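You operate a simulated robot arm through the tools that you are given. There is no shell and no other tool. Be economical: measure what you need, move in short steps, check, and stop when the job is done.

You are at the controls of a simulated robot arm. One attempt, no reset.

TASK
Open the green gearbox and drop its gear in the red WORN bin.
Fine: run both thumb screws out first; lay the grey cover on the black mat.
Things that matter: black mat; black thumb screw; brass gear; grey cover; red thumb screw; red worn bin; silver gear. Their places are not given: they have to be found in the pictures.

Only the result counts: the job must be done as asked and must still hold three seconds after the hand-in. Knocking over, shifting, dropping, spilling or breaking anything else fails it. Lids that push on must go on centred and level and be pressed home; caps that screw on are set level and turned clockwise until they are tight.

THE ROBOT
A 6-joint arm with a two-finger gripper, fixed in place. Base frame: the origin is at the foot of the arm, x ahead of it, y to its left, z up; the work surface is at about z = 850. Readings come in mm, degrees, newtons and seconds.
Its first joint turns from -166.0 to 166.0 degrees. Payload 3.43 kg.
The TCP is the grasp point between the finger pads, 20 mm short of the fingertips. In the tool frame z runs along the fingers and y along their closing line. The gripper opens to 190 mm. The gripper's body begins 248 mm behind the TCP.
Orientation is that of the tool frame in the base frame, as [roll, pitch, yaw] about the fixed x, y, z axes, in that order (R = Rz(yaw) Ry(pitch) Rx(roll)). With the fingers straight down and closing along the base's y, the tool's x points along the base's -x, its y along +y and its z along -z.

THE INTERFACE
- The arm moves only by the tool apply_moves. Its argument "targets" is one flat list of numbers, 7 for each row, row after row: the turn, a rotation vector about the base's x, y, z in degrees, then the shift along the base's x, y, z in mm, then the finger opening in mm, from 0 to 190. In form: [ax, ay, az, tx, ty, tz, fingers, ax, ay, az, tx, ty, tz, fingers, ...]. A call has 1 to 8 rows; each row shifts and turns the commanded pose from where the row before left it. A row lasts 0.2 s, in which the tool goes at most 50 mm and 8.6 degrees; a call with a longer step from one row to the next is refused whole, and so is a gripper value outside its range. Where a pose cannot be reached the arm comes as near as it can. A force on the tool above 40 N (or 10 N above the force at the start of the call, whichever is more), or a blocked arm, ends the call early, and 0.2 s more pass. Each finger travels about 45 mm/s and halts on what it meets, pressing with about 38 N; the grip force reading is that of the motor and also rises with nothing between the fingers. The clock runs only during rows and for 0.2 s after the last one: add rows that do not move to give the fingers time. The reply holds the time, the measured pose of the TCP, the force on the tool along the base axes, the opening and the grip force, in the units named above and with some noise, with the torque about the TCP (base axes, N m) and any sound that the robot's microphone picked up.
- Cameras (640 x 400 px; columns grow to the right, rows downward): "scene" is fixed at [220.5, -498.7, 1589.2]; the picture's right is [0.21, -0.98, 0.00], its down [-0.55, -0.12, -0.83] and it looks along [0.81, 0.18, -0.56] (base axes); focal length 320 px, centre (320, 200). "wrist" rides on the gripper at [70, -8, -288] in the tool frame; the picture's right is [0.12, 0.99, 0.00], its down [-0.96, 0.11, -0.25] and it looks along [-0.25, 0.03, 0.97] (tool axes); focal length 261 px, centre (320, 200).
- snapshot(camera): a new picture of that camera. It takes no simulated time.
- slide_trunk(by): slides the trunk up (or, below 0, down) by that many mm; the arm rides with it, the base frame stays. It gives what a move gives, with no picture.
- probe_pixels(camera, pixels): there is no depth. For up to 12 entries [column, row, z] of the newest picture of that camera ("zoom" is the newest enlarged one), the place [x, y] in the base frame at which the ray of that pixel passes the height z, good to about 3 mm. It takes no simulated time.
- enlarge(camera, box): a new picture of the part [left, top, right, bottom] of that camera's present view, enlarged. It takes no simulated time.
- hand_in(): hands the job in; it is judged then, once.

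Keep the steps short. Do not move on a guess: measure, check each grasp and each placing, and mend mistakes. In all there are 80 turns and 54 pictures (those below and enlarged ones count). Leave the gripper open and the arm clear of the work at the hand-in unless told otherwise, and finish with a single line.

The tools are called after ">>>" as name(argument=value, ...) on one line, values as JSON. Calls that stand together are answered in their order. apply_moves: Moves the arm, as the interface text tells. Its arguments: {"type":"object","properties":{"targets":{"type":"array","items":{"type":"number"}}},"required":["targets"]} The other tools are called the same way: slide_trunk (by) slides the trunk up or down; snapshot (camera) takes a picture; probe_pixels (camera, pixels) gives the place at which the rays of pixels pass given heights; enlarge (camera, box) takes an enlarged picture of a part of a camera's view; hand_in () hands the job in.

At the start:

```text
time_s: 0.0
ee_pos: [566.7, -159.2, 1387.7]
ee_rot: [179.9, 0.0, 180.0]
wrist_force: [0.8, -0.9, 0.0]
moment: [0.0, -0.02, -0.01]
opening: 190.1
grip_force: 0.0
trunk travel left (down, up): [-213.0, 27.0]
```

scene: 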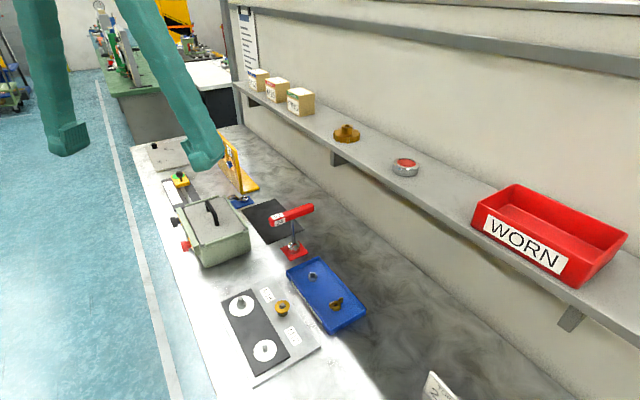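
wrist: 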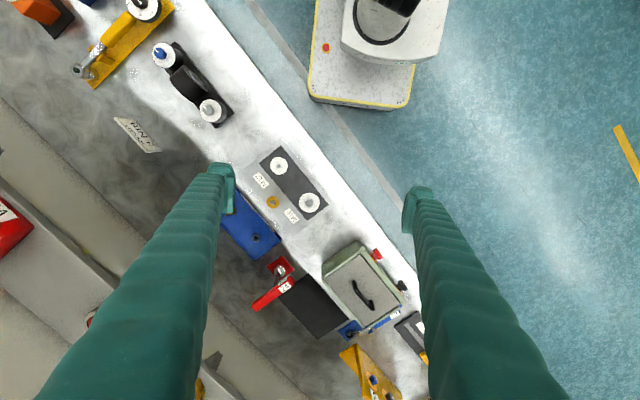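

I see the green gearbox around scene (212,232), with its red and black thumb screws on the near side. The black mat is behind it and the WORN bin is on the shelf. I'll enlarge these for detail.

>>> enlarge(camera="scene", box=[130, 130, 330, 280])

>>> enlarge(camera="wrist", box=[240, 220, 440, 345])

>>> probe_pixels(camera="wrist", pixels=[[363, 288, 930], [376, 254, 900], [402, 286, 900], [312, 305, 850], [322, 265, 930], [358, 242, 930], [406, 290, 930], [366, 325, 930]])

>>> probe_pixels(camera="scene", pixels=[[184, 246, 900], [175, 221, 900], [211, 212, 930], [265, 217, 850], [520, 190, 1150], [627, 235, 1150], [472, 222, 1150], [580, 285, 1100]])

```text
2.67 times, centred on (230, 205) of scene
```

zoom: 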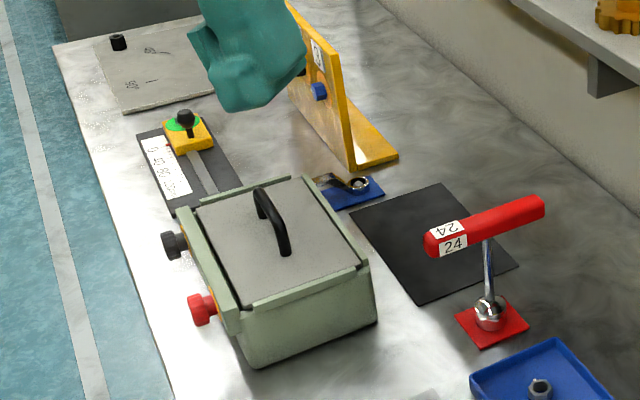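

```text
3.20 times, centred on (340, 282) of wrist
```

zoom: 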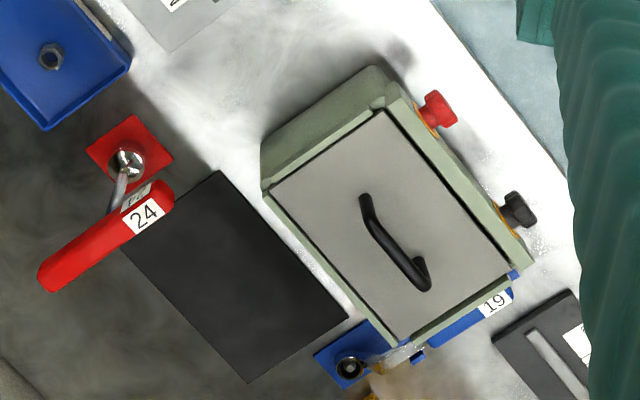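

```text
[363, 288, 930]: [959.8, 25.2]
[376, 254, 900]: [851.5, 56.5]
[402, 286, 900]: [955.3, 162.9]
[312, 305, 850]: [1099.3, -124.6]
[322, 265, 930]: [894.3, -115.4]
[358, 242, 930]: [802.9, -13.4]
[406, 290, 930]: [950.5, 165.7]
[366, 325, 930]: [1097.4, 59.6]
```

```text
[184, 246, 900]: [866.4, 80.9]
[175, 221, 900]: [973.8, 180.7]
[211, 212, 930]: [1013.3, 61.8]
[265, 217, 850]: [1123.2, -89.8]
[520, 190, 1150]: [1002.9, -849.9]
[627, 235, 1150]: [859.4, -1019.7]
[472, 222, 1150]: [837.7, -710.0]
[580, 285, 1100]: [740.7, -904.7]
```

The two camera views put the red knob near (835,45,938) and the black one near (935,148,935), with the box turned about 45°. I'll move the wrist camera closer so I can measure better.

>>> apply_moves(targets=[0, 0, 0, 30, 26, -20, 190, 0, 0, 0, 30, 26, -20, 190, 0, 0, 0, 30, 26, -20, 190, 0, 0, 0, 30, 26, -20, 190, 0, 0, 0, 30, 26, -20, 190, 0, 0, 0, 30, 26, -20, 190])

>>> snapshot(camera="wrist")

```text
time_s: 1.4
ee_pos: [747.7, -0.8, 1268.1]
ee_rot: [179.9, 0.1, 180.0]
wrist_force: [0.2, -0.8, 0.6]
moment: [0.09, -0.13, 0.02]
opening: 190.1
grip_force: 0.1
trunk travel left (down, up): [-213.0, 27.0]
```

```text
49 pictures are left
```

wrist: 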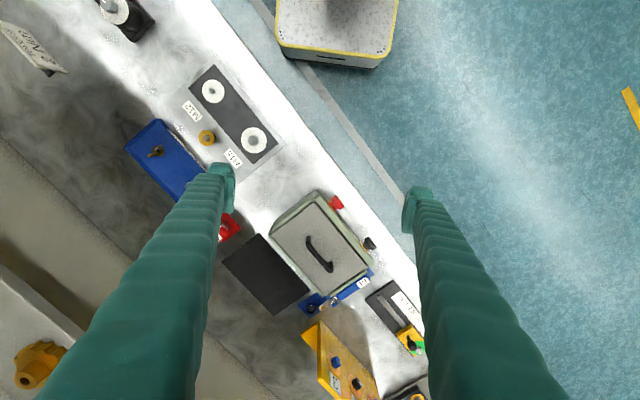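

>>> enlarge(camera="wrist", box=[220, 180, 400, 320])

>>> probe_pixels(camera="wrist", pixels=[[337, 203, 900], [369, 243, 900], [320, 254, 980], [265, 274, 850], [223, 263, 850], [258, 235, 850], [310, 289, 850], [275, 315, 850], [231, 225, 850], [337, 203, 940], [369, 243, 940]])

```text
2.86 times, centred on (310, 250) of wrist
```

zoom: 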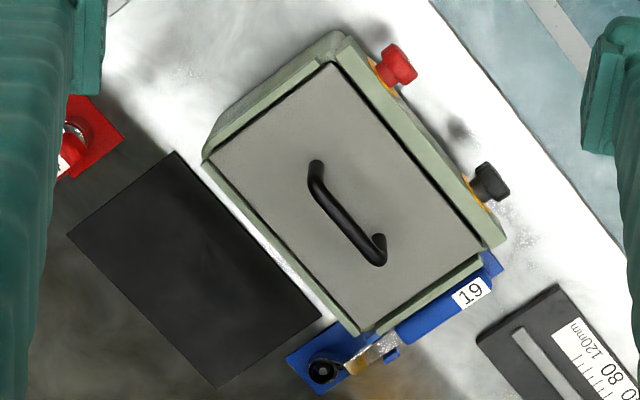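

```text
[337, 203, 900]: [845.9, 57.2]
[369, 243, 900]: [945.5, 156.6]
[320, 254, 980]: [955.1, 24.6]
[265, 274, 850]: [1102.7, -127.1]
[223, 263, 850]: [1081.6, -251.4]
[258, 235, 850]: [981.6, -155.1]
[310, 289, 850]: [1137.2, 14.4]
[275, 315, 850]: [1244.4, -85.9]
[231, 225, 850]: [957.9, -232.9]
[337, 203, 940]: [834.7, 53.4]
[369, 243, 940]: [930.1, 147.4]
```

The mat centre is near (1110,-120). Next I'll triangulate the handle ends, the box's top corners and the red bar of post 24.

>>> probe_pixels(camera="scene", pixels=[[208.2, 201.2, 960], [217.6, 223.7, 960], [208.2, 201.2, 1010], [217.6, 223.7, 1010], [186, 246, 940], [175.5, 222, 940], [180, 207, 960], [198, 255, 960], [290, 221, 1000], [312, 208, 1000], [295, 251, 850]])

>>> probe_pixels(camera="wrist", pixels=[[308.6, 237.8, 960], [331, 271, 960], [308.6, 237.8, 1010], [331, 271, 1010], [270, 237, 960], [313, 202, 960], [365, 261, 960], [321, 296, 960]])

>>> enlarge(camera="scene", box=[160, 180, 260, 280])

```text
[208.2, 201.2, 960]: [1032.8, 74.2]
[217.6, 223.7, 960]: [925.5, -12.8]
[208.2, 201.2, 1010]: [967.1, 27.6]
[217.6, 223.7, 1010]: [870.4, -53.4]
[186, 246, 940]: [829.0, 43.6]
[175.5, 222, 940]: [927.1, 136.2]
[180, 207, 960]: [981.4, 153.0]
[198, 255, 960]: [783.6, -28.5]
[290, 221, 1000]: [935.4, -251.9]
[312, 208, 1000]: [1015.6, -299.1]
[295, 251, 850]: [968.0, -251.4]
```

```text
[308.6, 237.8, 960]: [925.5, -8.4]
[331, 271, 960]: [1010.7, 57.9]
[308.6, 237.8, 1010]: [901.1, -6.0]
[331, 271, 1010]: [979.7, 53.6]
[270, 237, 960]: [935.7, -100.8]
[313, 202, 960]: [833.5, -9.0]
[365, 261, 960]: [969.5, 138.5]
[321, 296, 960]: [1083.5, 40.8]
```

```text
4.00 times, centred on (210, 230) of scene
```

zoom: 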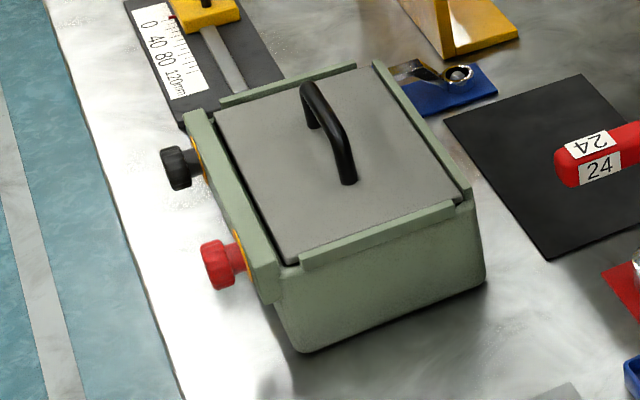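

The refined positions are red knob about (838,53,930) and black about (934,149,930), with their axis along (0.707,-0.707,0). I'll tilt the tool to horizontal along that axis, well clear of the box.

>>> apply_moves(targets=[-5.785, -5.785, 0, -2.5, 13.7, -10, 150, -5.785, -5.785, 0, -2.5, 13.7, -10, 120, -5.785, -5.785, 0, -2.5, 13.7, -10, 90, -5.785, -5.785, 0, -2.5, 13.7, -10, 90, -5.785, -5.785, 0, -2.5, 13.7, -10, 90, -5.785, -5.785, 0, -2.5, 13.7, -10, 90, -5.785, -5.785, 0, -2.5, 13.7, -10, 90, -5.785, -5.785, 0, -2.5, 13.7, -10, 90])

>>> apply_moves(targets=[-5.785, -5.785, 0, -2.5, 13.7, -10, 90, -5.785, -5.785, 0, -2.5, 13.7, -10, 90, -5.785, -5.785, 0, -2.5, 13.7, -10, 90])

>>> snapshot(camera="scene")

>>> snapshot(camera="wrist")

```text
time_s: 3.2
ee_pos: [727.3, 105.8, 1186.2]
ee_rot: [-122.7, 40.2, -157.5]
wrist_force: [-0.3, -1.0, 1.2]
moment: [0.15, 0.05, 0.13]
opening: 90.0
grip_force: 0.0
trunk travel left (down, up): [-213.0, 27.0]
```

```text
time_s: 4.0
ee_pos: [721.0, 146.8, 1156.9]
ee_rot: [-89.6, 45.1, -134.8]
wrist_force: [-1.1, -0.1, 0.6]
moment: [0.12, 0.17, 0.32]
opening: 89.9
grip_force: 0.0
trunk travel left (down, up): [-213.0, 27.0]
```

```text
46 pictures are left
```

scene: 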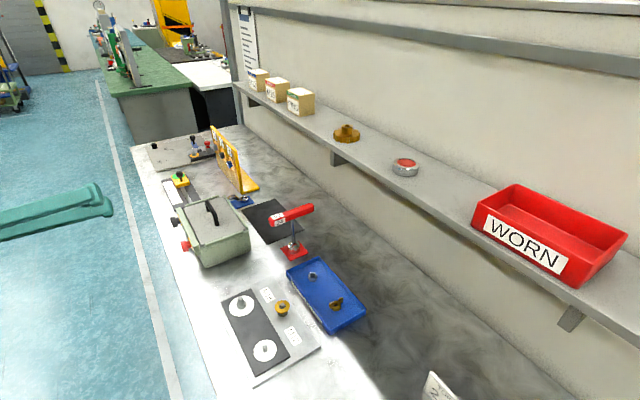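

```text
45 pictures are left
```

wrist: 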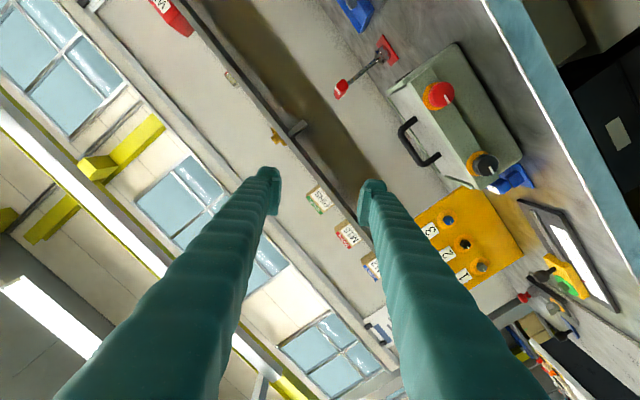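

The wrist camera now looks straight at both knobs. I'll lower to knob height and stop 100 mm short of the red one.

>>> apply_moves(targets=[0, 0, 0, 9, -5, -45, 90, 0, 0, 0, 9, -5, -45, 90, 0, 0, 0, 9, -5, -45, 90, 0, 0, 0, 10, -5, -45, 90, 0, 0, 0, 10, -5, -46, 90, 0, 0, 0, 0, 0, 0, 90])

>>> snapshot(camera="wrist")

>>> enlarge(camera="scene", box=[110, 180, 270, 280])

```text
time_s: 5.4
ee_pos: [768.0, 123.3, 928.7]
ee_rot: [-89.9, 44.9, -134.9]
wrist_force: [-0.7, -0.2, -0.2]
moment: [0.0, -0.01, 0.01]
opening: 90.4
grip_force: 0.1
trunk travel left (down, up): [-213.0, 27.0]
```

```text
44 pictures are left
```

wrist: 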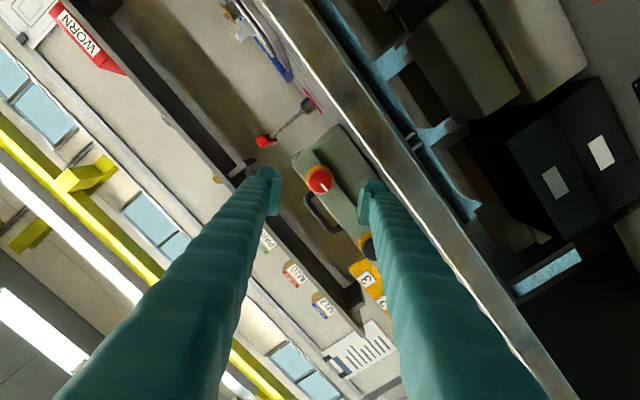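

```text
4.00 times, centred on (190, 230) of scene
```

zoom: 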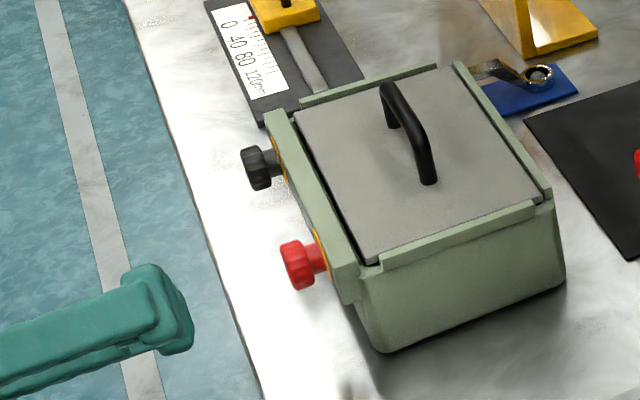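

The red knob shows at (319,180), which is where the tool axis projects at 100 mm, so it is lined up. I'll advance 90 mm and close.

>>> apply_moves(targets=[0, 0, 0, 21.2, -21.2, 1, 90, 0, 0, 0, 21.2, -21.2, 0, 90, 0, 0, 0, 21.2, -21.2, 0, 90, 0, 0, 0, 0, 0, 0, 30, 0, 0, 0, 0, 0, 0, 30, 0, 0, 0, 0, 0, 0, 30, 0, 0, 0, 0, 0, 0, 30])

>>> enlarge(camera="scene", box=[130, 190, 250, 280])

>>> snapshot(camera="wrist")

```text
time_s: 7.0
ee_pos: [831.5, 59.6, 931.6]
ee_rot: [-90.0, 45.0, -134.9]
wrist_force: [9.7, 3.3, -9.5]
moment: [0.03, -0.03, 0.08]
opening: 38.7
grip_force: 7.2
trunk travel left (down, up): [-213.0, 27.0]
```

```text
4.44 times, centred on (190, 235) of scene
```

zoom: 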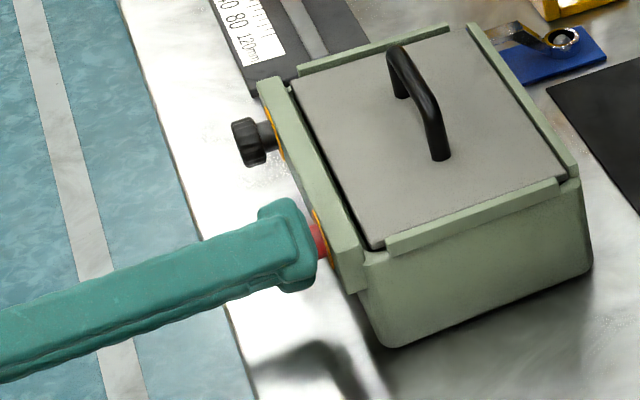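

```text
41 pictures are left
```

wrist: 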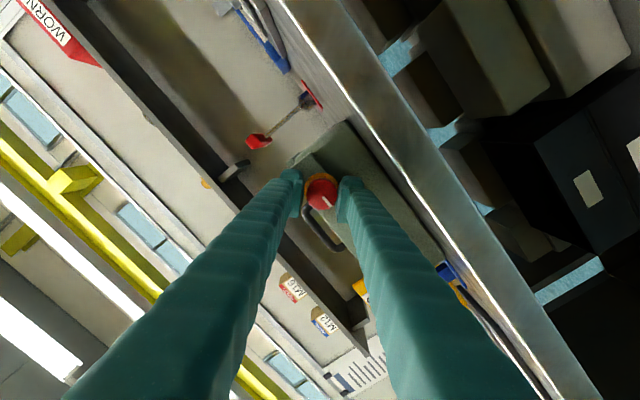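

The knob is gripped at 38.7 mm. There is a small side load along the closing line, so I'll shift 1 mm and start turning counter-clockwise.

>>> apply_moves(targets=[0, 0, 0, 0.5, 0.5, -0.7, 20, -6, 6, 0, 0, 0, 0, 20, -6, 6, 0, 0, 0, 0, 20, -6, 6, 0, 0, 0, 0, 20, -6, 6, 0, 0, 0, 0, 20, -6, 6, 0, 0, 0, 0, 20])

>>> snapshot(camera="wrist")

```text
time_s: 8.0
ee_pos: [832.2, 61.8, 928.9]
ee_rot: [-90.1, 22.0, -134.9]
wrist_force: [-8.4, 33.3, -13.1]
moment: [0.17, 0.03, 0.4]
opening: 34.3
grip_force: 45.3
trunk travel left (down, up): [-213.0, 27.0]
stopped in row 4: the force on the tool passed its limit at 42 N (the readings are from after the stop); the commanded pose is now the measured one
```

```text
40 pictures are left
```

wrist: 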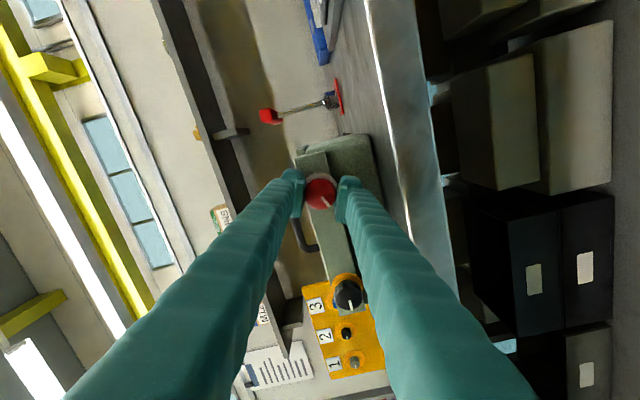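

The load is about 30 N outward, so the screw is backing out, plus some sideways. The mark has turned with the fingers. I'll ease out and recentre a little to see how the force responds.

>>> apply_moves(targets=[0, 0, 0, -0.3, 1.3, -1.3, 20, 0, 0, 0, 0, 0, 0, 20])

```text
time_s: 8.6
ee_pos: [832.8, 61.8, 930.0]
ee_rot: [-90.1, 21.9, -134.8]
wrist_force: [7.9, 38.4, -6.4]
moment: [0.18, 0.03, 0.34]
opening: 34.2
grip_force: 45.1
trunk travel left (down, up): [-213.0, 27.0]
```

>>> apply_moves(targets=[0, 0, 0, 0.4, 1.8, -0.4, 20, 0, 0, 0, 0, 0, 0, 20])

```text
time_s: 9.2
ee_pos: [832.7, 60.8, 928.7]
ee_rot: [-90.0, 22.0, -135.0]
wrist_force: [11.1, 29.8, 5.1]
moment: [0.01, -0.05, 0.2]
opening: 34.7
grip_force: 45.1
trunk travel left (down, up): [-213.0, 27.0]
```

Forces fall as I follow them, so I'll keep going in the same direction.

>>> apply_moves(targets=[0, 0, 0, 1.5, 2.8, 0, 20, 0, 0, 0, 0, 0, 0, 20])

```text
time_s: 9.8
ee_pos: [831.9, 61.5, 928.2]
ee_rot: [-90.0, 22.0, -135.0]
wrist_force: [6.2, 3.1, 10.6]
moment: [-0.03, -0.01, -0.39]
opening: 34.2
grip_force: 44.9
trunk travel left (down, up): [-213.0, 27.0]
```

The load is nearly gone. I'll continue turning with a small outward creep.

>>> apply_moves(targets=[-6, 6, 0, -0.15, 0.15, 0.5, 20, -6, 6, 0, -0.15, 0.15, 0.5, 20, -6, 6, 0, -0.15, 0.15, 0, 20, -6, 6, 0, -0.15, 0.15, 0, 20])

```text
time_s: 10.8
ee_pos: [831.1, 62.0, 927.1]
ee_rot: [-90.2, -12.2, -135.1]
wrist_force: [-23.0, -20.6, -22.1]
moment: [0.18, 0.04, -0.42]
opening: 34.3
grip_force: 45.2
trunk travel left (down, up): [-213.0, 27.0]
```

The outward load is fine, but side load has built up to about 30 N. I'll correct toward it in the first row, then turn on.

>>> apply_moves(targets=[0, 0, 0, -2.0, -2.0, -2.5, 20, -6, 6, 0, -0.15, 0.15, 0, 20, -6, 6, 0, -0.15, 0.15, 0, 20, -6, 6, 0, -0.15, 0.15, 0, 20, -6, 6, 0, -0.15, 0.15, 0, 20])

>>> snapshot(camera="wrist")

```text
time_s: 12.0
ee_pos: [830.0, 61.7, 926.4]
ee_rot: [-90.2, -46.1, -134.8]
wrist_force: [-18.1, -7.9, -35.7]
moment: [0.32, 0.17, -0.06]
opening: 34.4
grip_force: 44.8
trunk travel left (down, up): [-213.0, 27.0]
```

```text
39 pictures are left
```

wrist: 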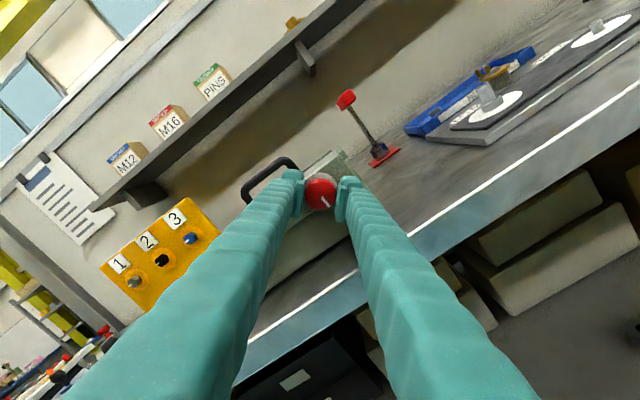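

The mark moves with the fingers, and about 91° is done. I'll correct and continue.

>>> apply_moves(targets=[0, 0, 0, -1.4, -1.0, -4, 20, -6, 6, 0, -0.2, 0.2, -0.3, 20, -6, 6, 0, -0.2, 0.2, -0.3, 20, -6, 6, 0, -0.2, 0.2, -0.3, 20, -6, 6, 0, -0.2, 0.2, 0, 20, -6, 6, 0, -0.2, 0.2, 0, 20])

```text
time_s: 13.4
ee_pos: [827.5, 62.7, 923.3]
ee_rot: [-87.5, -88.4, -137.6]
wrist_force: [6.0, 1.6, 31.7]
moment: [-0.56, -0.56, -0.03]
opening: 34.4
grip_force: 45.4
trunk travel left (down, up): [-213.0, 27.0]
```

>>> apply_moves(targets=[0, 0, 0, 0, 0, 4, 20, -6, 6, 0, -0.2, 0.2, 0, 20, -6, 6, 0, -0.2, 0.2, 0, 20, -6, 6, 0, -0.2, 0.2, 0, 20, -6, 6, 0, -0.2, 0.2, 0, 20, -6, 6, 0, -0.2, 0.2, 0, 20])

>>> enlarge(camera="scene", box=[130, 190, 250, 280])

```text
time_s: 14.8
ee_pos: [826.3, 61.9, 925.8]
ee_rot: [90.1, -49.1, 44.7]
wrist_force: [-30.6, -18.1, -18.1]
moment: [0.35, -0.05, -0.35]
opening: 34.5
grip_force: 45.3
trunk travel left (down, up): [-213.0, 27.0]
```

```text
4.44 times, centred on (190, 235) of scene
```

zoom: 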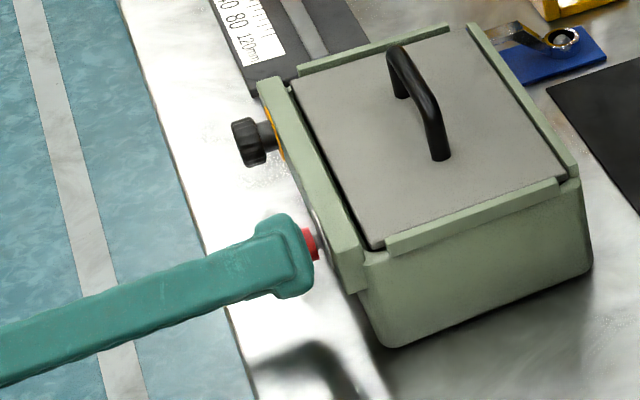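

The screw is visibly backing out, with a gap now between the red collar and the box. I'll correct and continue.

>>> apply_moves(targets=[0, 0, 0, -2.6, -1.6, -1.5, 20, -6, 6, 0, -0.3, 0.3, 0, 20, -6, 6, 0, -0.3, 0.3, 0, 20, -6, 6, 0, -0.3, 0.3, 0, 20, -6, 6, 0, -0.3, 0.3, 0, 20, -6, 6, 0, -0.3, 0.3, 0, 20])

```text
time_s: 16.2
ee_pos: [824.0, 62.3, 927.2]
ee_rot: [89.8, -6.7, 44.8]
wrist_force: [-2.7, -22.3, 35.4]
moment: [0.43, -0.63, -0.28]
opening: 34.5
grip_force: 44.4
trunk travel left (down, up): [-213.0, 27.0]
```

>>> apply_moves(targets=[0, 0, 0, -0.4, -1.8, 3.5, 20, -6, 6, 0, -0.2, 0.2, 0, 20, -6, 6, 0, -0.2, 0.2, 0, 20, -6, 6, 0, -0.2, 0.2, 0, 20, -6, 6, 0, -0.2, 0.2, 0, 20, -6, 6, 0, -0.2, 0.2, 0, 20])

>>> snapshot(camera="wrist")

```text
time_s: 17.6
ee_pos: [822.3, 64.4, 929.0]
ee_rot: [89.7, 35.6, 45.0]
wrist_force: [5.5, 9.7, 30.9]
moment: [0.35, -0.5, 0.29]
opening: 34.5
grip_force: 44.9
trunk travel left (down, up): [-213.0, 27.0]
```

```text
37 pictures are left
```

wrist: 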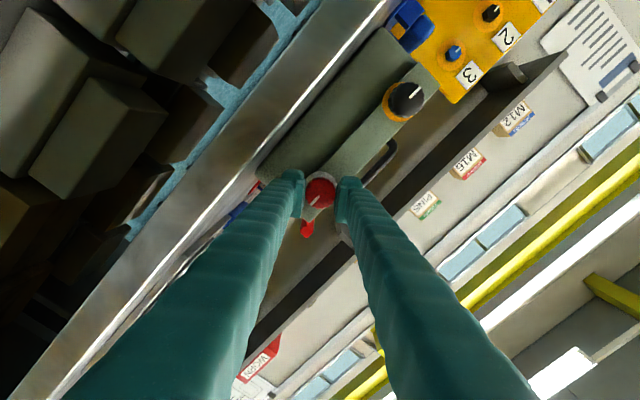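

>>> apply_moves(targets=[0, 0, 0, 0.7, 0.7, 3.5, 20, -6, 6, 0, -0.3, 0.3, 0, 20, -6, 6, 0, -0.3, 0.3, 0, 20, -6, 6, 0, -0.3, 0.3, 0, 20, -6, 6, 0, -0.3, 0.3, 0, 20, -6, 6, 0, -0.3, 0.3, 0, 20])

>>> enlarge(camera="scene", box=[130, 190, 250, 280])

```text
time_s: 18.8
ee_pos: [822.6, 66.3, 932.3]
ee_rot: [88.1, 68.1, 43.7]
wrist_force: [6.0, -0.7, 7.2]
moment: [0.27, 0.06, 0.19]
opening: 34.7
grip_force: 45.5
out of reach, approached as far as the arm can: row 5, 6
trunk travel left (down, up): [-213.0, 27.0]
stopped in row 6: the force on the tool passed its limit at 79 N (the readings are from after the stop); the commanded pose is now the measured one
```

```text
4.44 times, centred on (190, 235) of scene
```

zoom: 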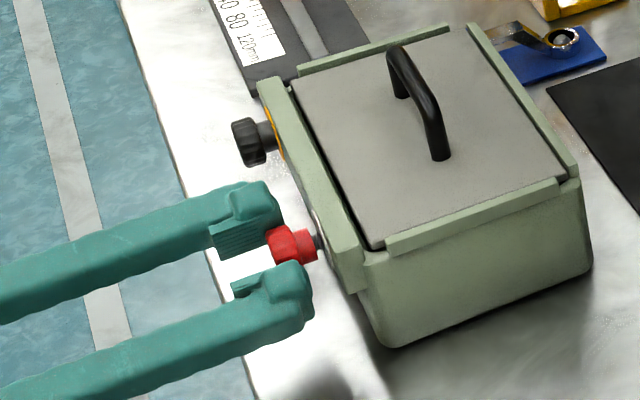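

The wrist joint limit is reached after about 290° of turning, and the screw is about 11 mm out. I'll pull gently outward to see whether it is free.

>>> apply_moves(targets=[0, 0, 0, -1.5, 1.5, 0, 20, 0, 0, 0, -1.5, 1.5, 0, 20, 0, 0, 0, 0, 0, 0, 20])

```text
time_s: 19.3
ee_pos: [822.2, 66.3, 932.3]
ee_rot: [88.0, 68.0, 43.6]
wrist_force: [27.6, -24.4, 3.3]
moment: [-0.1, -0.17, -0.13]
opening: 34.6
grip_force: 45.2
trunk travel left (down, up): [-213.0, 27.0]
stopped in row 2: the force on the tool passed its limit at 43 N (the readings are from after the stop); the commanded pose is now the measured one
```

It is still threaded. The measured TCP has been circling a centre near s=628.5, z=927.6, so the knob sits about 4 mm off my tool axis. I'll open, recentre and rewind.

>>> apply_moves(targets=[0, 0, 0, 0, 0, 0, 75, 0, 0, 0, 0, 0, 0, 75, 0, 0, 0, 0, 0, -4.5, 75, 6, -6, 0, 0, 0, 0, 75, 6, -6, 0, 0, 0, 0, 75, 6, -6, 0, 0, 0, 0, 75, 6, -6, 0, 0, 0, 0, 75, 6, -6, 0, 0, 0, 0, 75])

>>> apply_moves(targets=[6, -6, 0, 0, 0, 0, 75, 6, -6, 0, 0, 0, 0, 75, 6, -6, 0, 0, 0, 0, 75, 6, -6, 0, 0, 0, 0, 75, 6, -6, 0, 0, 0, 0, 75, 6, -6, 0, 0, 0, 0, 75, 6, -6, 0, 0, 0, 0, 75, 6, -6, 0, 0, 0, 0, 75])

>>> apply_moves(targets=[6, -6, 0, 0, 0, 0, 75, 6, -6, 0, 0, 0, 0, 75, 6, -6, 0, 0, 0, 0, 75, 6, -6, 0, 0, 0, 0, 75, 6, -6, 0, 0, 0, 0, 75, 6, -6, 0, 0, 0, 0, 75, 6, -6, 0, 0, 0, 0, 75, 6, -6, 0, 0, 0, 0, 75])

>>> apply_moves(targets=[6, -6, 0, 0, 0, 0, 75, 6, -6, 0, 0, 0, 0, 75, 6, -6, 0, 0, 0, 0, 75, 6, -6, 0, 0, 0, 0, 75, 6, -6, 0, 0, 0, 0, 75, 6, -6, 0, 0, 0, 0, 75, 6, -6, 0, 0, 0, 0, 75, 6, -6, 0, 0, 0, 0, 75])

>>> snapshot(camera="wrist")

>>> enlarge(camera="scene", box=[130, 190, 250, 280])

```text
time_s: 21.1
ee_pos: [821.8, 69.2, 926.9]
ee_rot: [88.9, 25.5, 44.5]
wrist_force: [-0.4, 0.6, -0.5]
moment: [0.02, 0.01, -0.01]
opening: 75.2
grip_force: 0.0
trunk travel left (down, up): [-213.0, 27.0]
```

```text
time_s: 22.9
ee_pos: [821.8, 69.9, 926.7]
ee_rot: [89.5, -42.5, 44.4]
wrist_force: [0.5, -0.2, 0.0]
moment: [-0.03, 0.01, 0.01]
opening: 75.1
grip_force: 0.1
trunk travel left (down, up): [-213.0, 27.0]
```

```text
time_s: 24.7
ee_pos: [821.3, 68.6, 927.8]
ee_rot: [-92.1, -69.6, -133.6]
wrist_force: [-0.1, 0.0, 0.1]
moment: [0.0, 0.03, 0.0]
opening: 75.1
grip_force: 0.1
trunk travel left (down, up): [-213.0, 27.0]
```

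```text
time_s: 26.5
ee_pos: [822.0, 68.8, 927.1]
ee_rot: [-91.0, -1.9, -134.7]
wrist_force: [-0.5, 0.5, -0.2]
moment: [-0.02, -0.04, -0.03]
opening: 74.7
grip_force: 0.0
trunk travel left (down, up): [-213.0, 27.0]
```

```text
35 pictures are left
```

wrist: 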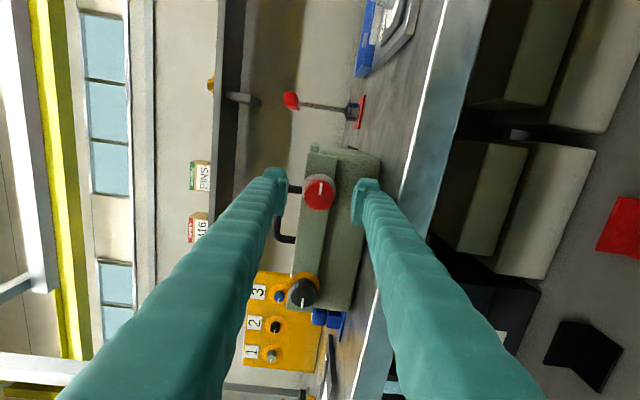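

```text
4.44 times, centred on (190, 235) of scene
```

zoom: 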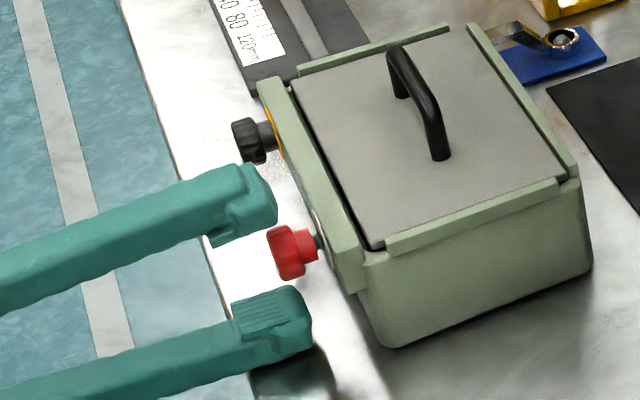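

The knob is near centre and the mark is visible. My TCP is at the knob's front face, so I'll advance 7 mm, shift 2 mm sideways, close and turn again.

>>> apply_moves(targets=[0, 0, 0, 3.6, -6.4, 0, 75, 0, 0, 0, 0, 0, 0, 20, 0, 0, 0, 0, 0, 0, 20, 0, 0, 0, 0, 0, 0, 20, 0, 0, 0, 0, 0, 0, 20])

>>> apply_moves(targets=[-6, 6, 0, -0.15, 0.15, 0, 20, -6, 6, 0, -0.2, 0.2, 0, 20, -6, 6, 0, -0.2, 0.2, 0, 20, -6, 6, 0, -0.2, 0.2, 0, 20, -6, 6, 0, -0.2, 0.2, 0, 20, -6, 6, 0, -0.2, 0.2, 0, 20])

```text
time_s: 27.7
ee_pos: [824.6, 62.4, 927.6]
ee_rot: [-90.9, -2.0, -134.6]
wrist_force: [4.0, 0.4, 21.5]
moment: [-0.06, -0.12, -0.07]
opening: 34.5
grip_force: 42.6
trunk travel left (down, up): [-213.0, 27.0]
```

```text
time_s: 28.7
ee_pos: [824.4, 63.4, 929.1]
ee_rot: [-90.9, -32.3, -134.5]
wrist_force: [0.2, -4.8, 10.9]
moment: [-0.15, -0.49, -0.28]
opening: 34.4
grip_force: 45.2
trunk travel left (down, up): [-213.0, 27.0]
stopped in row 4: the force on the tool passed its limit at 41 N (the readings are from after the stop); the commanded pose is now the measured one
```

>>> apply_moves(targets=[0, 0, 0, 0, 0, 1.2, 20, -6, 6, 0, -0.2, 0.2, 0, 20, -6, 6, 0, -0.2, 0.2, 0, 20, -6, 6, 0, -0.2, 0.2, 0, 20, -6, 6, 0, -0.2, 0.2, 0, 20, -6, 6, 0, -0.2, 0.2, 0, 20, -6, 6, 0, -0.2, 0.2, 0, 20])

>>> enlarge(camera="scene", box=[130, 190, 250, 280])

```text
time_s: 30.3
ee_pos: [823.8, 65.5, 929.6]
ee_rot: [-94.9, -83.6, -130.7]
wrist_force: [11.8, 5.7, 5.6]
moment: [0.52, -0.41, 0.15]
opening: 34.5
grip_force: 45.2
trunk travel left (down, up): [-213.0, 27.0]
```

```text
4.44 times, centred on (190, 235) of scene
```

zoom: 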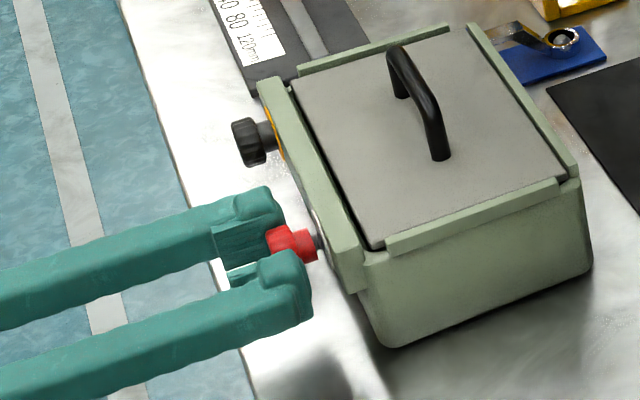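

>>> snapshot(camera="wrist")

>>> enlarge(camera="wrist", box=[280, 160, 360, 210])

```text
32 pictures are left
```

wrist: 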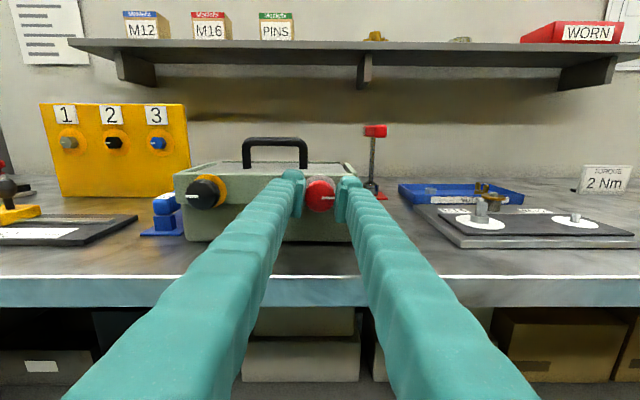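

```text
8.00 times, centred on (320, 185) of wrist
```

zoom: 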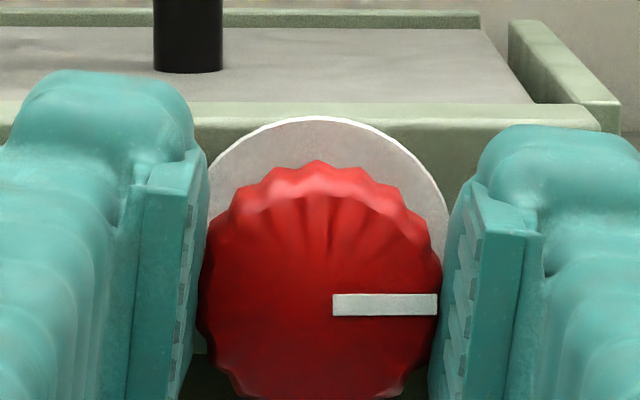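

The mark stayed fixed in space while the fingers turned: it pointed up in the wrist view before and right now. So the red screw has already turned its half turn and is at its captive stop. Its ring changed from orange to silver, while black's is still orange. Next I'll release, back off and move across to the black knob, rewinding on the way.

>>> apply_moves(targets=[0, 0, 0, 0, 0, 0, 90, 0, 0, 0, 0, 0, 0, 90, 0, 0, 0, -28, 28, 0, 90, 0, 0, 0, -28, 28, 0, 90, 6, -6, 0, 32, 32, 0, 90, 6, -6, 0, 32, 32, 0, 90, 6, -6, 0, 32.2, 32.2, 0, 90, 6, -6, 0, 0, 0, 0, 90])

>>> apply_moves(targets=[6, -6, 0, 0, 0, 0, 90, 6, -6, 0, 0, 0, 0, 90, 6, -6, 0, 0, 0, 0, 90, 6, -6, 0, 0, 0, 0, 90, 6, -6, 0, 0, 0, 0, 90])

>>> snapshot(camera="wrist")

```text
time_s: 32.1
ee_pos: [865.3, 216.1, 930.9]
ee_rot: [-91.3, -49.4, -134.2]
wrist_force: [-0.5, 0.1, 0.3]
moment: [-0.01, -0.03, 0.02]
opening: 90.3
grip_force: 0.1
trunk travel left (down, up): [-213.0, 27.0]
```

```text
time_s: 33.3
ee_pos: [864.5, 216.3, 930.3]
ee_rot: [-90.8, -6.9, -134.6]
wrist_force: [0.4, 0.4, -0.4]
moment: [0.03, 0.0, 0.0]
opening: 90.2
grip_force: 0.1
trunk travel left (down, up): [-213.0, 27.0]
```

```text
30 pictures are left
```

wrist: 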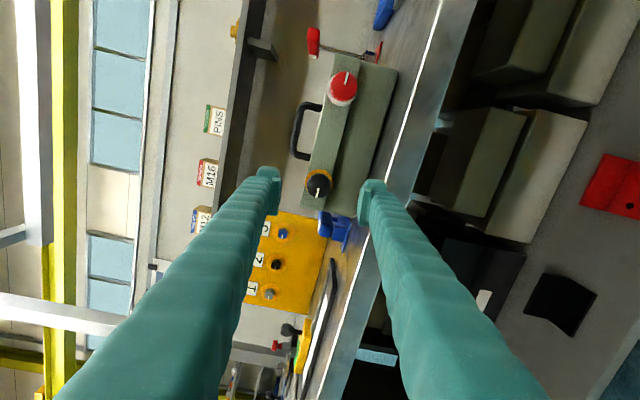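

The black knob shows at (319,185) against an expected (319.6,182.5), about 3 mm off. Its mark points down and its ring is orange. I'll advance 90 mm with a small correction and close.

>>> apply_moves(targets=[0, 0, 0, 22.2, -20.2, -0.5, 90, 0, 0, 0, 21.3, -21.3, 0, 90, 0, 0, 0, 21.3, -21.3, 0, 90, 0, 0, 0, 0, 0, 0, 20, 0, 0, 0, 0, 0, 0, 20, 0, 0, 0, 0, 0, 0, 20, 0, 0, 0, 0, 0, 0, 20, 0, 0, 0, 0, 0, 0, 20])

```text
time_s: 35.1
ee_pos: [927.0, 153.9, 929.1]
ee_rot: [-90.9, -7.1, -134.7]
wrist_force: [-3.6, -1.4, -13.4]
moment: [0.03, 0.09, -0.01]
opening: 34.4
grip_force: 45.4
trunk travel left (down, up): [-213.0, 27.0]
```

>>> apply_moves(targets=[0, 0, 0, 0, 0, -1, 20, -6, 6, 0, -0.2, 0.2, 0, 20, -6, 6, 0, -0.2, 0.2, 0, 20, -6, 6, 0, -0.2, 0.2, 0, 20, -6, 6, 0, -0.2, 0.2, 0, 20, -6, 6, 0, -0.2, 0.2, 0, 20])

```text
time_s: 36.5
ee_pos: [926.9, 157.1, 931.4]
ee_rot: [-91.0, -49.5, -134.4]
wrist_force: [6.0, 8.8, 35.0]
moment: [-0.14, -0.36, 0.09]
opening: 34.2
grip_force: 45.7
trunk travel left (down, up): [-213.0, 27.0]
```

>>> apply_moves(targets=[0, 0, 0, 0.6, 0.6, 3.5, 20, -6, 6, 0, -0.2, 0.2, 0, 20, -6, 6, 0, -0.2, 0.2, 0, 20, -6, 6, 0, -0.2, 0.2, 0, 20, -6, 6, 0, -0.2, 0.2, 0, 20, -6, 6, 0, -0.2, 0.2, 0, 20])

```text
time_s: 37.8
ee_pos: [929.0, 159.3, 932.9]
ee_rot: [-95.5, -85.9, -129.9]
wrist_force: [6.7, 11.6, 2.6]
moment: [0.07, -0.06, 0.26]
opening: 34.6
grip_force: 44.5
trunk travel left (down, up): [-213.0, 27.0]
stopped in row 6: the force on the tool passed its limit at 47 N (the readings are from after the stop); the commanded pose is now the measured one
```

>>> apply_moves(targets=[0, 0, 0, 0.7, 1.0, 0, 20, -6, 6, 0, -0.2, 0.2, 0, 20, -6, 6, 0, -0.2, 0.2, 0, 20, -6, 6, 0, -0.2, 0.2, 0, 20, -6, 6, 0, -0.2, 0.2, 0, 20, -6, 6, 0, -0.2, 0.2, 0, 20])

```text
time_s: 39.0
ee_pos: [929.8, 162.5, 931.9]
ee_rot: [90.2, -62.5, 44.4]
wrist_force: [10.9, 7.1, -2.0]
moment: [-0.02, -0.08, 0.21]
opening: 34.8
grip_force: 45.4
trunk travel left (down, up): [-213.0, 27.0]
stopped in row 5: the force on the tool passed its limit at 42 N (the readings are from after the stop); the commanded pose is now the measured one
```

>>> apply_moves(targets=[0, 0, 0, 1.4, 1.2, 0, 20, -6, 6, 0, 0, 0.4, 0, 20, -6, 6, 0, 0, 0.4, 0, 20, -6, 6, 0, 0, 0.4, 0, 20, -6, 6, 0, 0, 0.4, 0, 20, -6, 6, 0, 0, 0.4, 0, 20])

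>>> enlarge(camera="wrist", box=[240, 130, 400, 230])

```text
time_s: 40.4
ee_pos: [930.8, 164.4, 931.2]
ee_rot: [89.8, -19.8, 44.6]
wrist_force: [-11.0, -0.2, -37.9]
moment: [0.38, 0.1, 0.2]
opening: 34.5
grip_force: 45.0
trunk travel left (down, up): [-213.0, 27.0]
```

```text
4.00 times, centred on (320, 180) of wrist
```

zoom: 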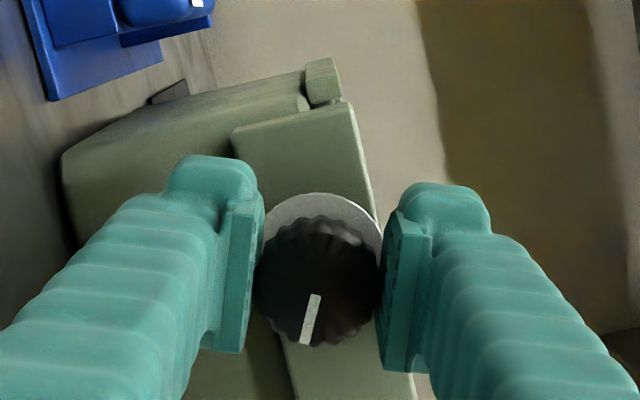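

The black ring is now silver too, with the mark having followed about 150°. I'll turn a bit more until it reaches its stop.

>>> apply_moves(targets=[0, 0, 0, -0.8, -0.2, -4, 20, -6, 6, 0, -0.2, 0.2, 0, 20, -6, 6, 0, -0.2, 0.2, 0, 20, -6, 6, 0, -0.2, 0.2, 0, 20, -6, 6, 0, -0.2, 0.2, 0, 20, -6, 6, 0, -0.2, 0.2, 0, 20, -6, 6, 0, -0.2, 0.2, 0, 20])

>>> enlarge(camera="wrist", box=[240, 130, 400, 230])

```text
time_s: 42.0
ee_pos: [927.9, 164.0, 926.4]
ee_rot: [89.3, 31.1, 44.6]
wrist_force: [-4.4, -4.8, -33.9]
moment: [0.69, -0.31, -0.14]
opening: 34.3
grip_force: 45.3
trunk travel left (down, up): [-213.0, 27.0]
```

```text
4.00 times, centred on (320, 180) of wrist
```

zoom: 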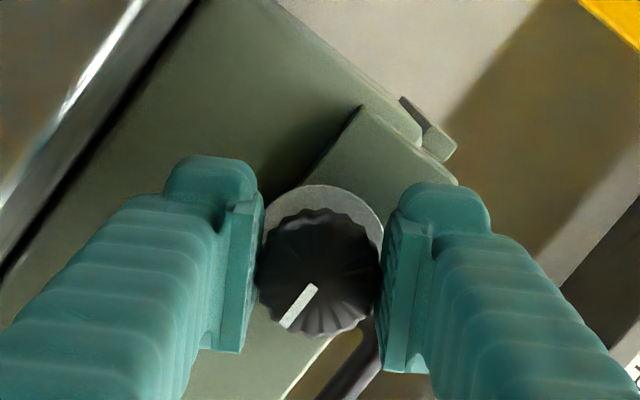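

The mark slipped during the last part, so the black screw is at its stop after about 180°. Both are run out. I'll release, retreat, rise and rewind the wrist.

>>> apply_moves(targets=[0, 0, 0, 0, 0, 0, 90, 0, 0, 0, 0, 0, 0, 90, 0, 0, 0, -28, 28, 0, 90, 0, 0, 0, -28, 28, 0, 90, 0, 0, 0, -28, 28, 0, 90, 6, -6, 0, 0, 0, 12, 90, 6, -6, 0, 0, 0, 12, 90, 6, -6, 0, 0, 0, 12, 90])

>>> apply_moves(targets=[6, -6, 0, 0, 0, 12, 90, 6, -6, 0, 0, 0, 12, 90, 6, -6, 0, 0, 0, 12, 90, 6, -6, 0, 0, 0, 12, 90, 6, -6, 0, 0, 0, 12, 90, 6, -6, 0, 0, 0, 12, 90, 6, -6, 0, 0, 0, 12, 90, 6, -6, 0, 0, 0, 12, 90])

>>> apply_moves(targets=[6, -6, 0, 0, 0, 12, 90, 6, -6, 0, 0, 0, 12, 90, 6, -6, 0, 0, 0, 12, 90, 6, -6, 0, 0, 0, 12, 90, 6, -6, 0, 0, 0, 12, 90, 6, -6, 0, 0, 0, 12, 90, 6, -6, 0, 0, 0, 12, 90, 6, -6, 0, 0, 0, 12, 90])

>>> apply_moves(targets=[6, -6, 0, 0, 0, 12, 90, 6, -6, 0, 0, 0, 12, 90, 6, -6, 0, 0, 0, 12, 90, 6, -6, 0, 0, 0, 12, 90, 6, -6, 0, 0, 0, 12, 90, 6, -6, 0, 0, 0, 12, 90])

>>> enlarge(camera="scene", box=[130, 170, 290, 270])

```text
time_s: 43.8
ee_pos: [844.0, 250.1, 965.2]
ee_rot: [89.6, 5.3, 44.8]
wrist_force: [-0.7, 0.1, -0.2]
moment: [-0.04, -0.02, -0.08]
opening: 90.2
grip_force: 0.2
trunk travel left (down, up): [-213.0, 27.0]
```

```text
time_s: 45.6
ee_pos: [846.1, 249.9, 1060.1]
ee_rot: [90.1, -62.6, 44.3]
wrist_force: [1.0, 0.6, -0.4]
moment: [-0.05, -0.03, -0.02]
opening: 89.7
grip_force: 0.0
trunk travel left (down, up): [-213.0, 27.0]
```

```text
time_s: 47.4
ee_pos: [844.0, 249.3, 1156.1]
ee_rot: [-91.0, -49.6, -134.6]
wrist_force: [0.4, -0.1, 0.3]
moment: [-0.02, -0.02, -0.08]
opening: 90.2
grip_force: 0.1
trunk travel left (down, up): [-213.0, 27.0]
```

```text
time_s: 48.8
ee_pos: [845.4, 251.2, 1229.0]
ee_rot: [-90.5, 1.4, -134.8]
wrist_force: [-0.7, 0.2, -0.1]
moment: [-0.02, 0.01, -0.04]
opening: 90.0
grip_force: 0.1
trunk travel left (down, up): [-213.0, 27.0]
```

```text
4.00 times, centred on (210, 220) of scene
```

zoom: 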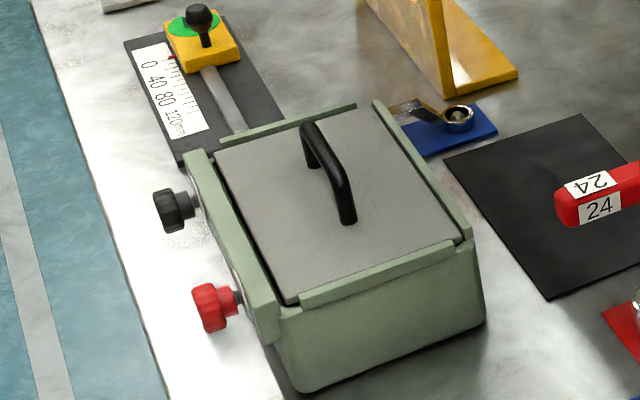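

Both screws stand out. I'll swing the tool down over the box, closing across the handle.

>>> apply_moves(targets=[5.785, 5.785, 0, -2.3, -21, -4.5, 90, 5.785, 5.785, 0, -2.3, -21, -4.5, 90, 5.785, 5.785, 0, -2.3, -21, -4.5, 90, 5.785, 5.785, 0, -2.3, -21, -4.5, 90, 5.785, 5.785, 0, -2.3, -21, -4.5, 90, 5.785, 5.785, 0, -2.3, -21, -4.5, 90, 5.785, 5.785, 0, -2.3, -21, -4.5, 90, 5.785, 5.785, 0, -2.3, -21, -4.5, 90])

>>> apply_moves(targets=[5.785, 5.785, 0, -2.3, -21, -4.5, 90, 5.785, 5.785, 0, -2.3, -21, -4.5, 90, 5.785, 5.785, 0, -2.3, -21, -4.5, 90, 5.66, -5.66, 0, 0, 0, 0, 90, 5.66, -5.66, 0, 0, 0, 0, 90, 5.66, -5.66, 0, 0, 0, 0, 90, 5.66, -5.66, 0, 0, 0, 0, 90, 5.66, -5.66, 0, 0, 0, 0, 90])

>>> snapshot(camera="wrist")

```text
time_s: 50.6
ee_pos: [823.8, 83.1, 1191.5]
ee_rot: [-156.1, 0.9, -136.0]
wrist_force: [0.1, 1.0, 0.3]
moment: [-0.17, -0.13, -0.01]
opening: 89.9
grip_force: 0.0
trunk travel left (down, up): [-213.0, 27.0]
```

```text
time_s: 52.4
ee_pos: [818.5, 18.8, 1179.4]
ee_rot: [178.4, 40.4, -136.7]
wrist_force: [1.0, 0.5, -0.3]
moment: [-0.06, 0.02, 0.0]
opening: 90.2
grip_force: 0.0
trunk travel left (down, up): [-213.0, 27.0]
```

```text
26 pictures are left
```

wrist: 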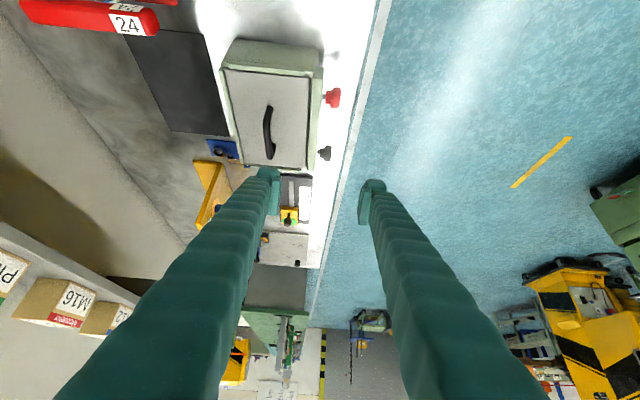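

>>> enlarge(camera="wrist", box=[120, 20, 360, 170])

```text
2.67 times, centred on (240, 95) of wrist
```

zoom: 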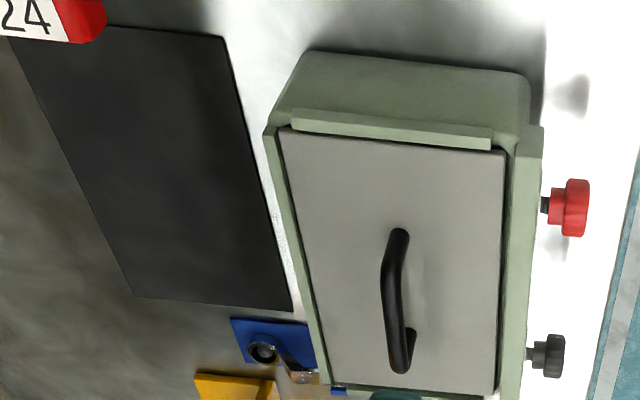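

I'll probe the handle and cover corners from both cameras at two heights to triangulate.

>>> probe_pixels(camera="zoom", pixels=[[283, 130, 950], [503, 150, 950], [493, 393, 950], [328, 385, 950], [402, 237, 950], [410, 335, 950], [390, 268, 990], [400, 367, 990], [503, 150, 970], [283, 130, 970], [222, 36, 850], [293, 311, 850]])

>>> probe_pixels(camera="scene", pixels=[[245.5, 229.25, 950], [202.5, 245, 950], [184.5, 210, 950], [218.75, 198.75, 950], [217, 225.5, 950], [207.75, 211.25, 950], [215, 215, 990], [206.75, 202, 990], [202.5, 245, 970], [245.5, 229.25, 970], [267, 244.5, 850], [241.5, 209, 850]])

```text
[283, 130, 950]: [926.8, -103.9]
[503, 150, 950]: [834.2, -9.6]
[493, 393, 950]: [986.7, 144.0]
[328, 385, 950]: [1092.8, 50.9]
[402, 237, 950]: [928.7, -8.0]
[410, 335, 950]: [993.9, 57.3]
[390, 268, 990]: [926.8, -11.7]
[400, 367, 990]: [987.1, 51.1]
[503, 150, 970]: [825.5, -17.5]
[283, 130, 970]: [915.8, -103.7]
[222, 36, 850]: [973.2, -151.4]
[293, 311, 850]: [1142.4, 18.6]
```

```text
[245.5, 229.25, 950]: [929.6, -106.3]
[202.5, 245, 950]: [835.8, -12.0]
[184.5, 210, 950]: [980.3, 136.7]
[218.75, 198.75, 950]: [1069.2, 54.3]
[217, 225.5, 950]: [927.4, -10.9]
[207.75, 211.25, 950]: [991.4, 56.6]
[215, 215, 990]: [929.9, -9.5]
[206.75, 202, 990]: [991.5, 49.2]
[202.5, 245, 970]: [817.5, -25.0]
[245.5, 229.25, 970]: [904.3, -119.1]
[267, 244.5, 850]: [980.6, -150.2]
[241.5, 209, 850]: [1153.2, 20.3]
```

Both cameras agree. The cover top is at z≈950 and centred at (957,19), and the handle bar runs from (928,-10) to (990,50) at z≈988. The mat is centred at (1112,-117). Next is the post 24 bar and its clearance.

>>> probe_pixels(camera="zoom", pixels=[[105, 12, 950], [105, 12, 1000], [70, 42, 950], [70, 42, 1000], [105, 12, 900]])

>>> probe_pixels(camera="scene", pixels=[[269, 218, 950], [269, 218, 1000], [272, 227, 950], [272, 227, 1000], [314, 209, 1000], [295, 251, 850], [269, 218, 900]])

```text
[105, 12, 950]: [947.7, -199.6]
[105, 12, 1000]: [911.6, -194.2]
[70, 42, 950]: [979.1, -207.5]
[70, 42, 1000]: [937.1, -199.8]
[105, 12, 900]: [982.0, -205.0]
```

```text
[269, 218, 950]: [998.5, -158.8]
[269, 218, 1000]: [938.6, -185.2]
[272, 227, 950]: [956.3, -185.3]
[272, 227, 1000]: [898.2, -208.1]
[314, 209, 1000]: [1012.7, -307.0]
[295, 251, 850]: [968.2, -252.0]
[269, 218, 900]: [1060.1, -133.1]
```

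Post 24's bar is at s≤545 with its top near z 1015. The cover path keeps to s≥585, so it clears. Before lifting anything I'll test in free air whether the tilted tool reaches above the mat, and fix a 1–2° attitude error.

>>> apply_moves(targets=[-0.9, -0.9, 0.7, 42, -10, -15, 90, 0, 0, 0, 42, -15, -15, 90, 0, 0, 0, 42, -20, -15, 90, 0, 0, 0, 42, -22, -15, 90, 0, 0, 0, 42, -22, -15, 90, 0, 0, 0, 43, -22, -15, 90, 0, 0, 0, 43, -22, -15, 90])

```text
refused: row 6 steps farther than a row can; nothing moved
```

>>> apply_moves(targets=[-0.9, -0.9, 0.7, 42, -10, -15, 90, 0, 0, 0, 42, -15, -15, 90, 0, 0, 0, 42, -19, -15, 90, 0, 0, 0, 42, -19, -15, 90, 0, 0, 0, 42, -19, -15, 90, 0, 0, 0, 42, -19, -15, 90, 0, 0, 0, 42, -19, -15, 90, 0, 0, 0, 2, -13, -15, 90])

```text
time_s: 54.2
ee_pos: [1115.7, -118.0, 1060.1]
ee_rot: [180.0, 40.3, -135.1]
wrist_force: [-0.1, 0.0, -1.5]
moment: [-0.01, 0.01, -0.03]
opening: 90.0
grip_force: 0.1
trunk travel left (down, up): [-213.0, 27.0]
```

The mat is reachable at z 1060. I'll test lower over the empty mat.

>>> apply_moves(targets=[0, 0, 0, 0, 0, -40, 90, 0, 0, 0, 0, 0, -40, 90, 0, 0, 0, 0, 0, -40, 90, 0, 0, 0, 0, 0, -35, 90])

>>> snapshot(camera="scene")

```text
time_s: 55.2
ee_pos: [1113.0, -117.2, 905.2]
ee_rot: [180.0, 40.3, -134.8]
wrist_force: [-0.4, 0.7, 0.0]
moment: [-0.09, -0.03, -0.04]
opening: 90.3
grip_force: 0.0
trunk travel left (down, up): [-213.0, 27.0]
```

```text
24 pictures are left
```

scene: 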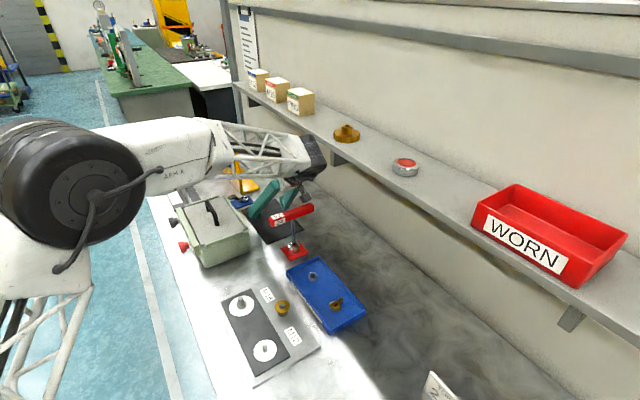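

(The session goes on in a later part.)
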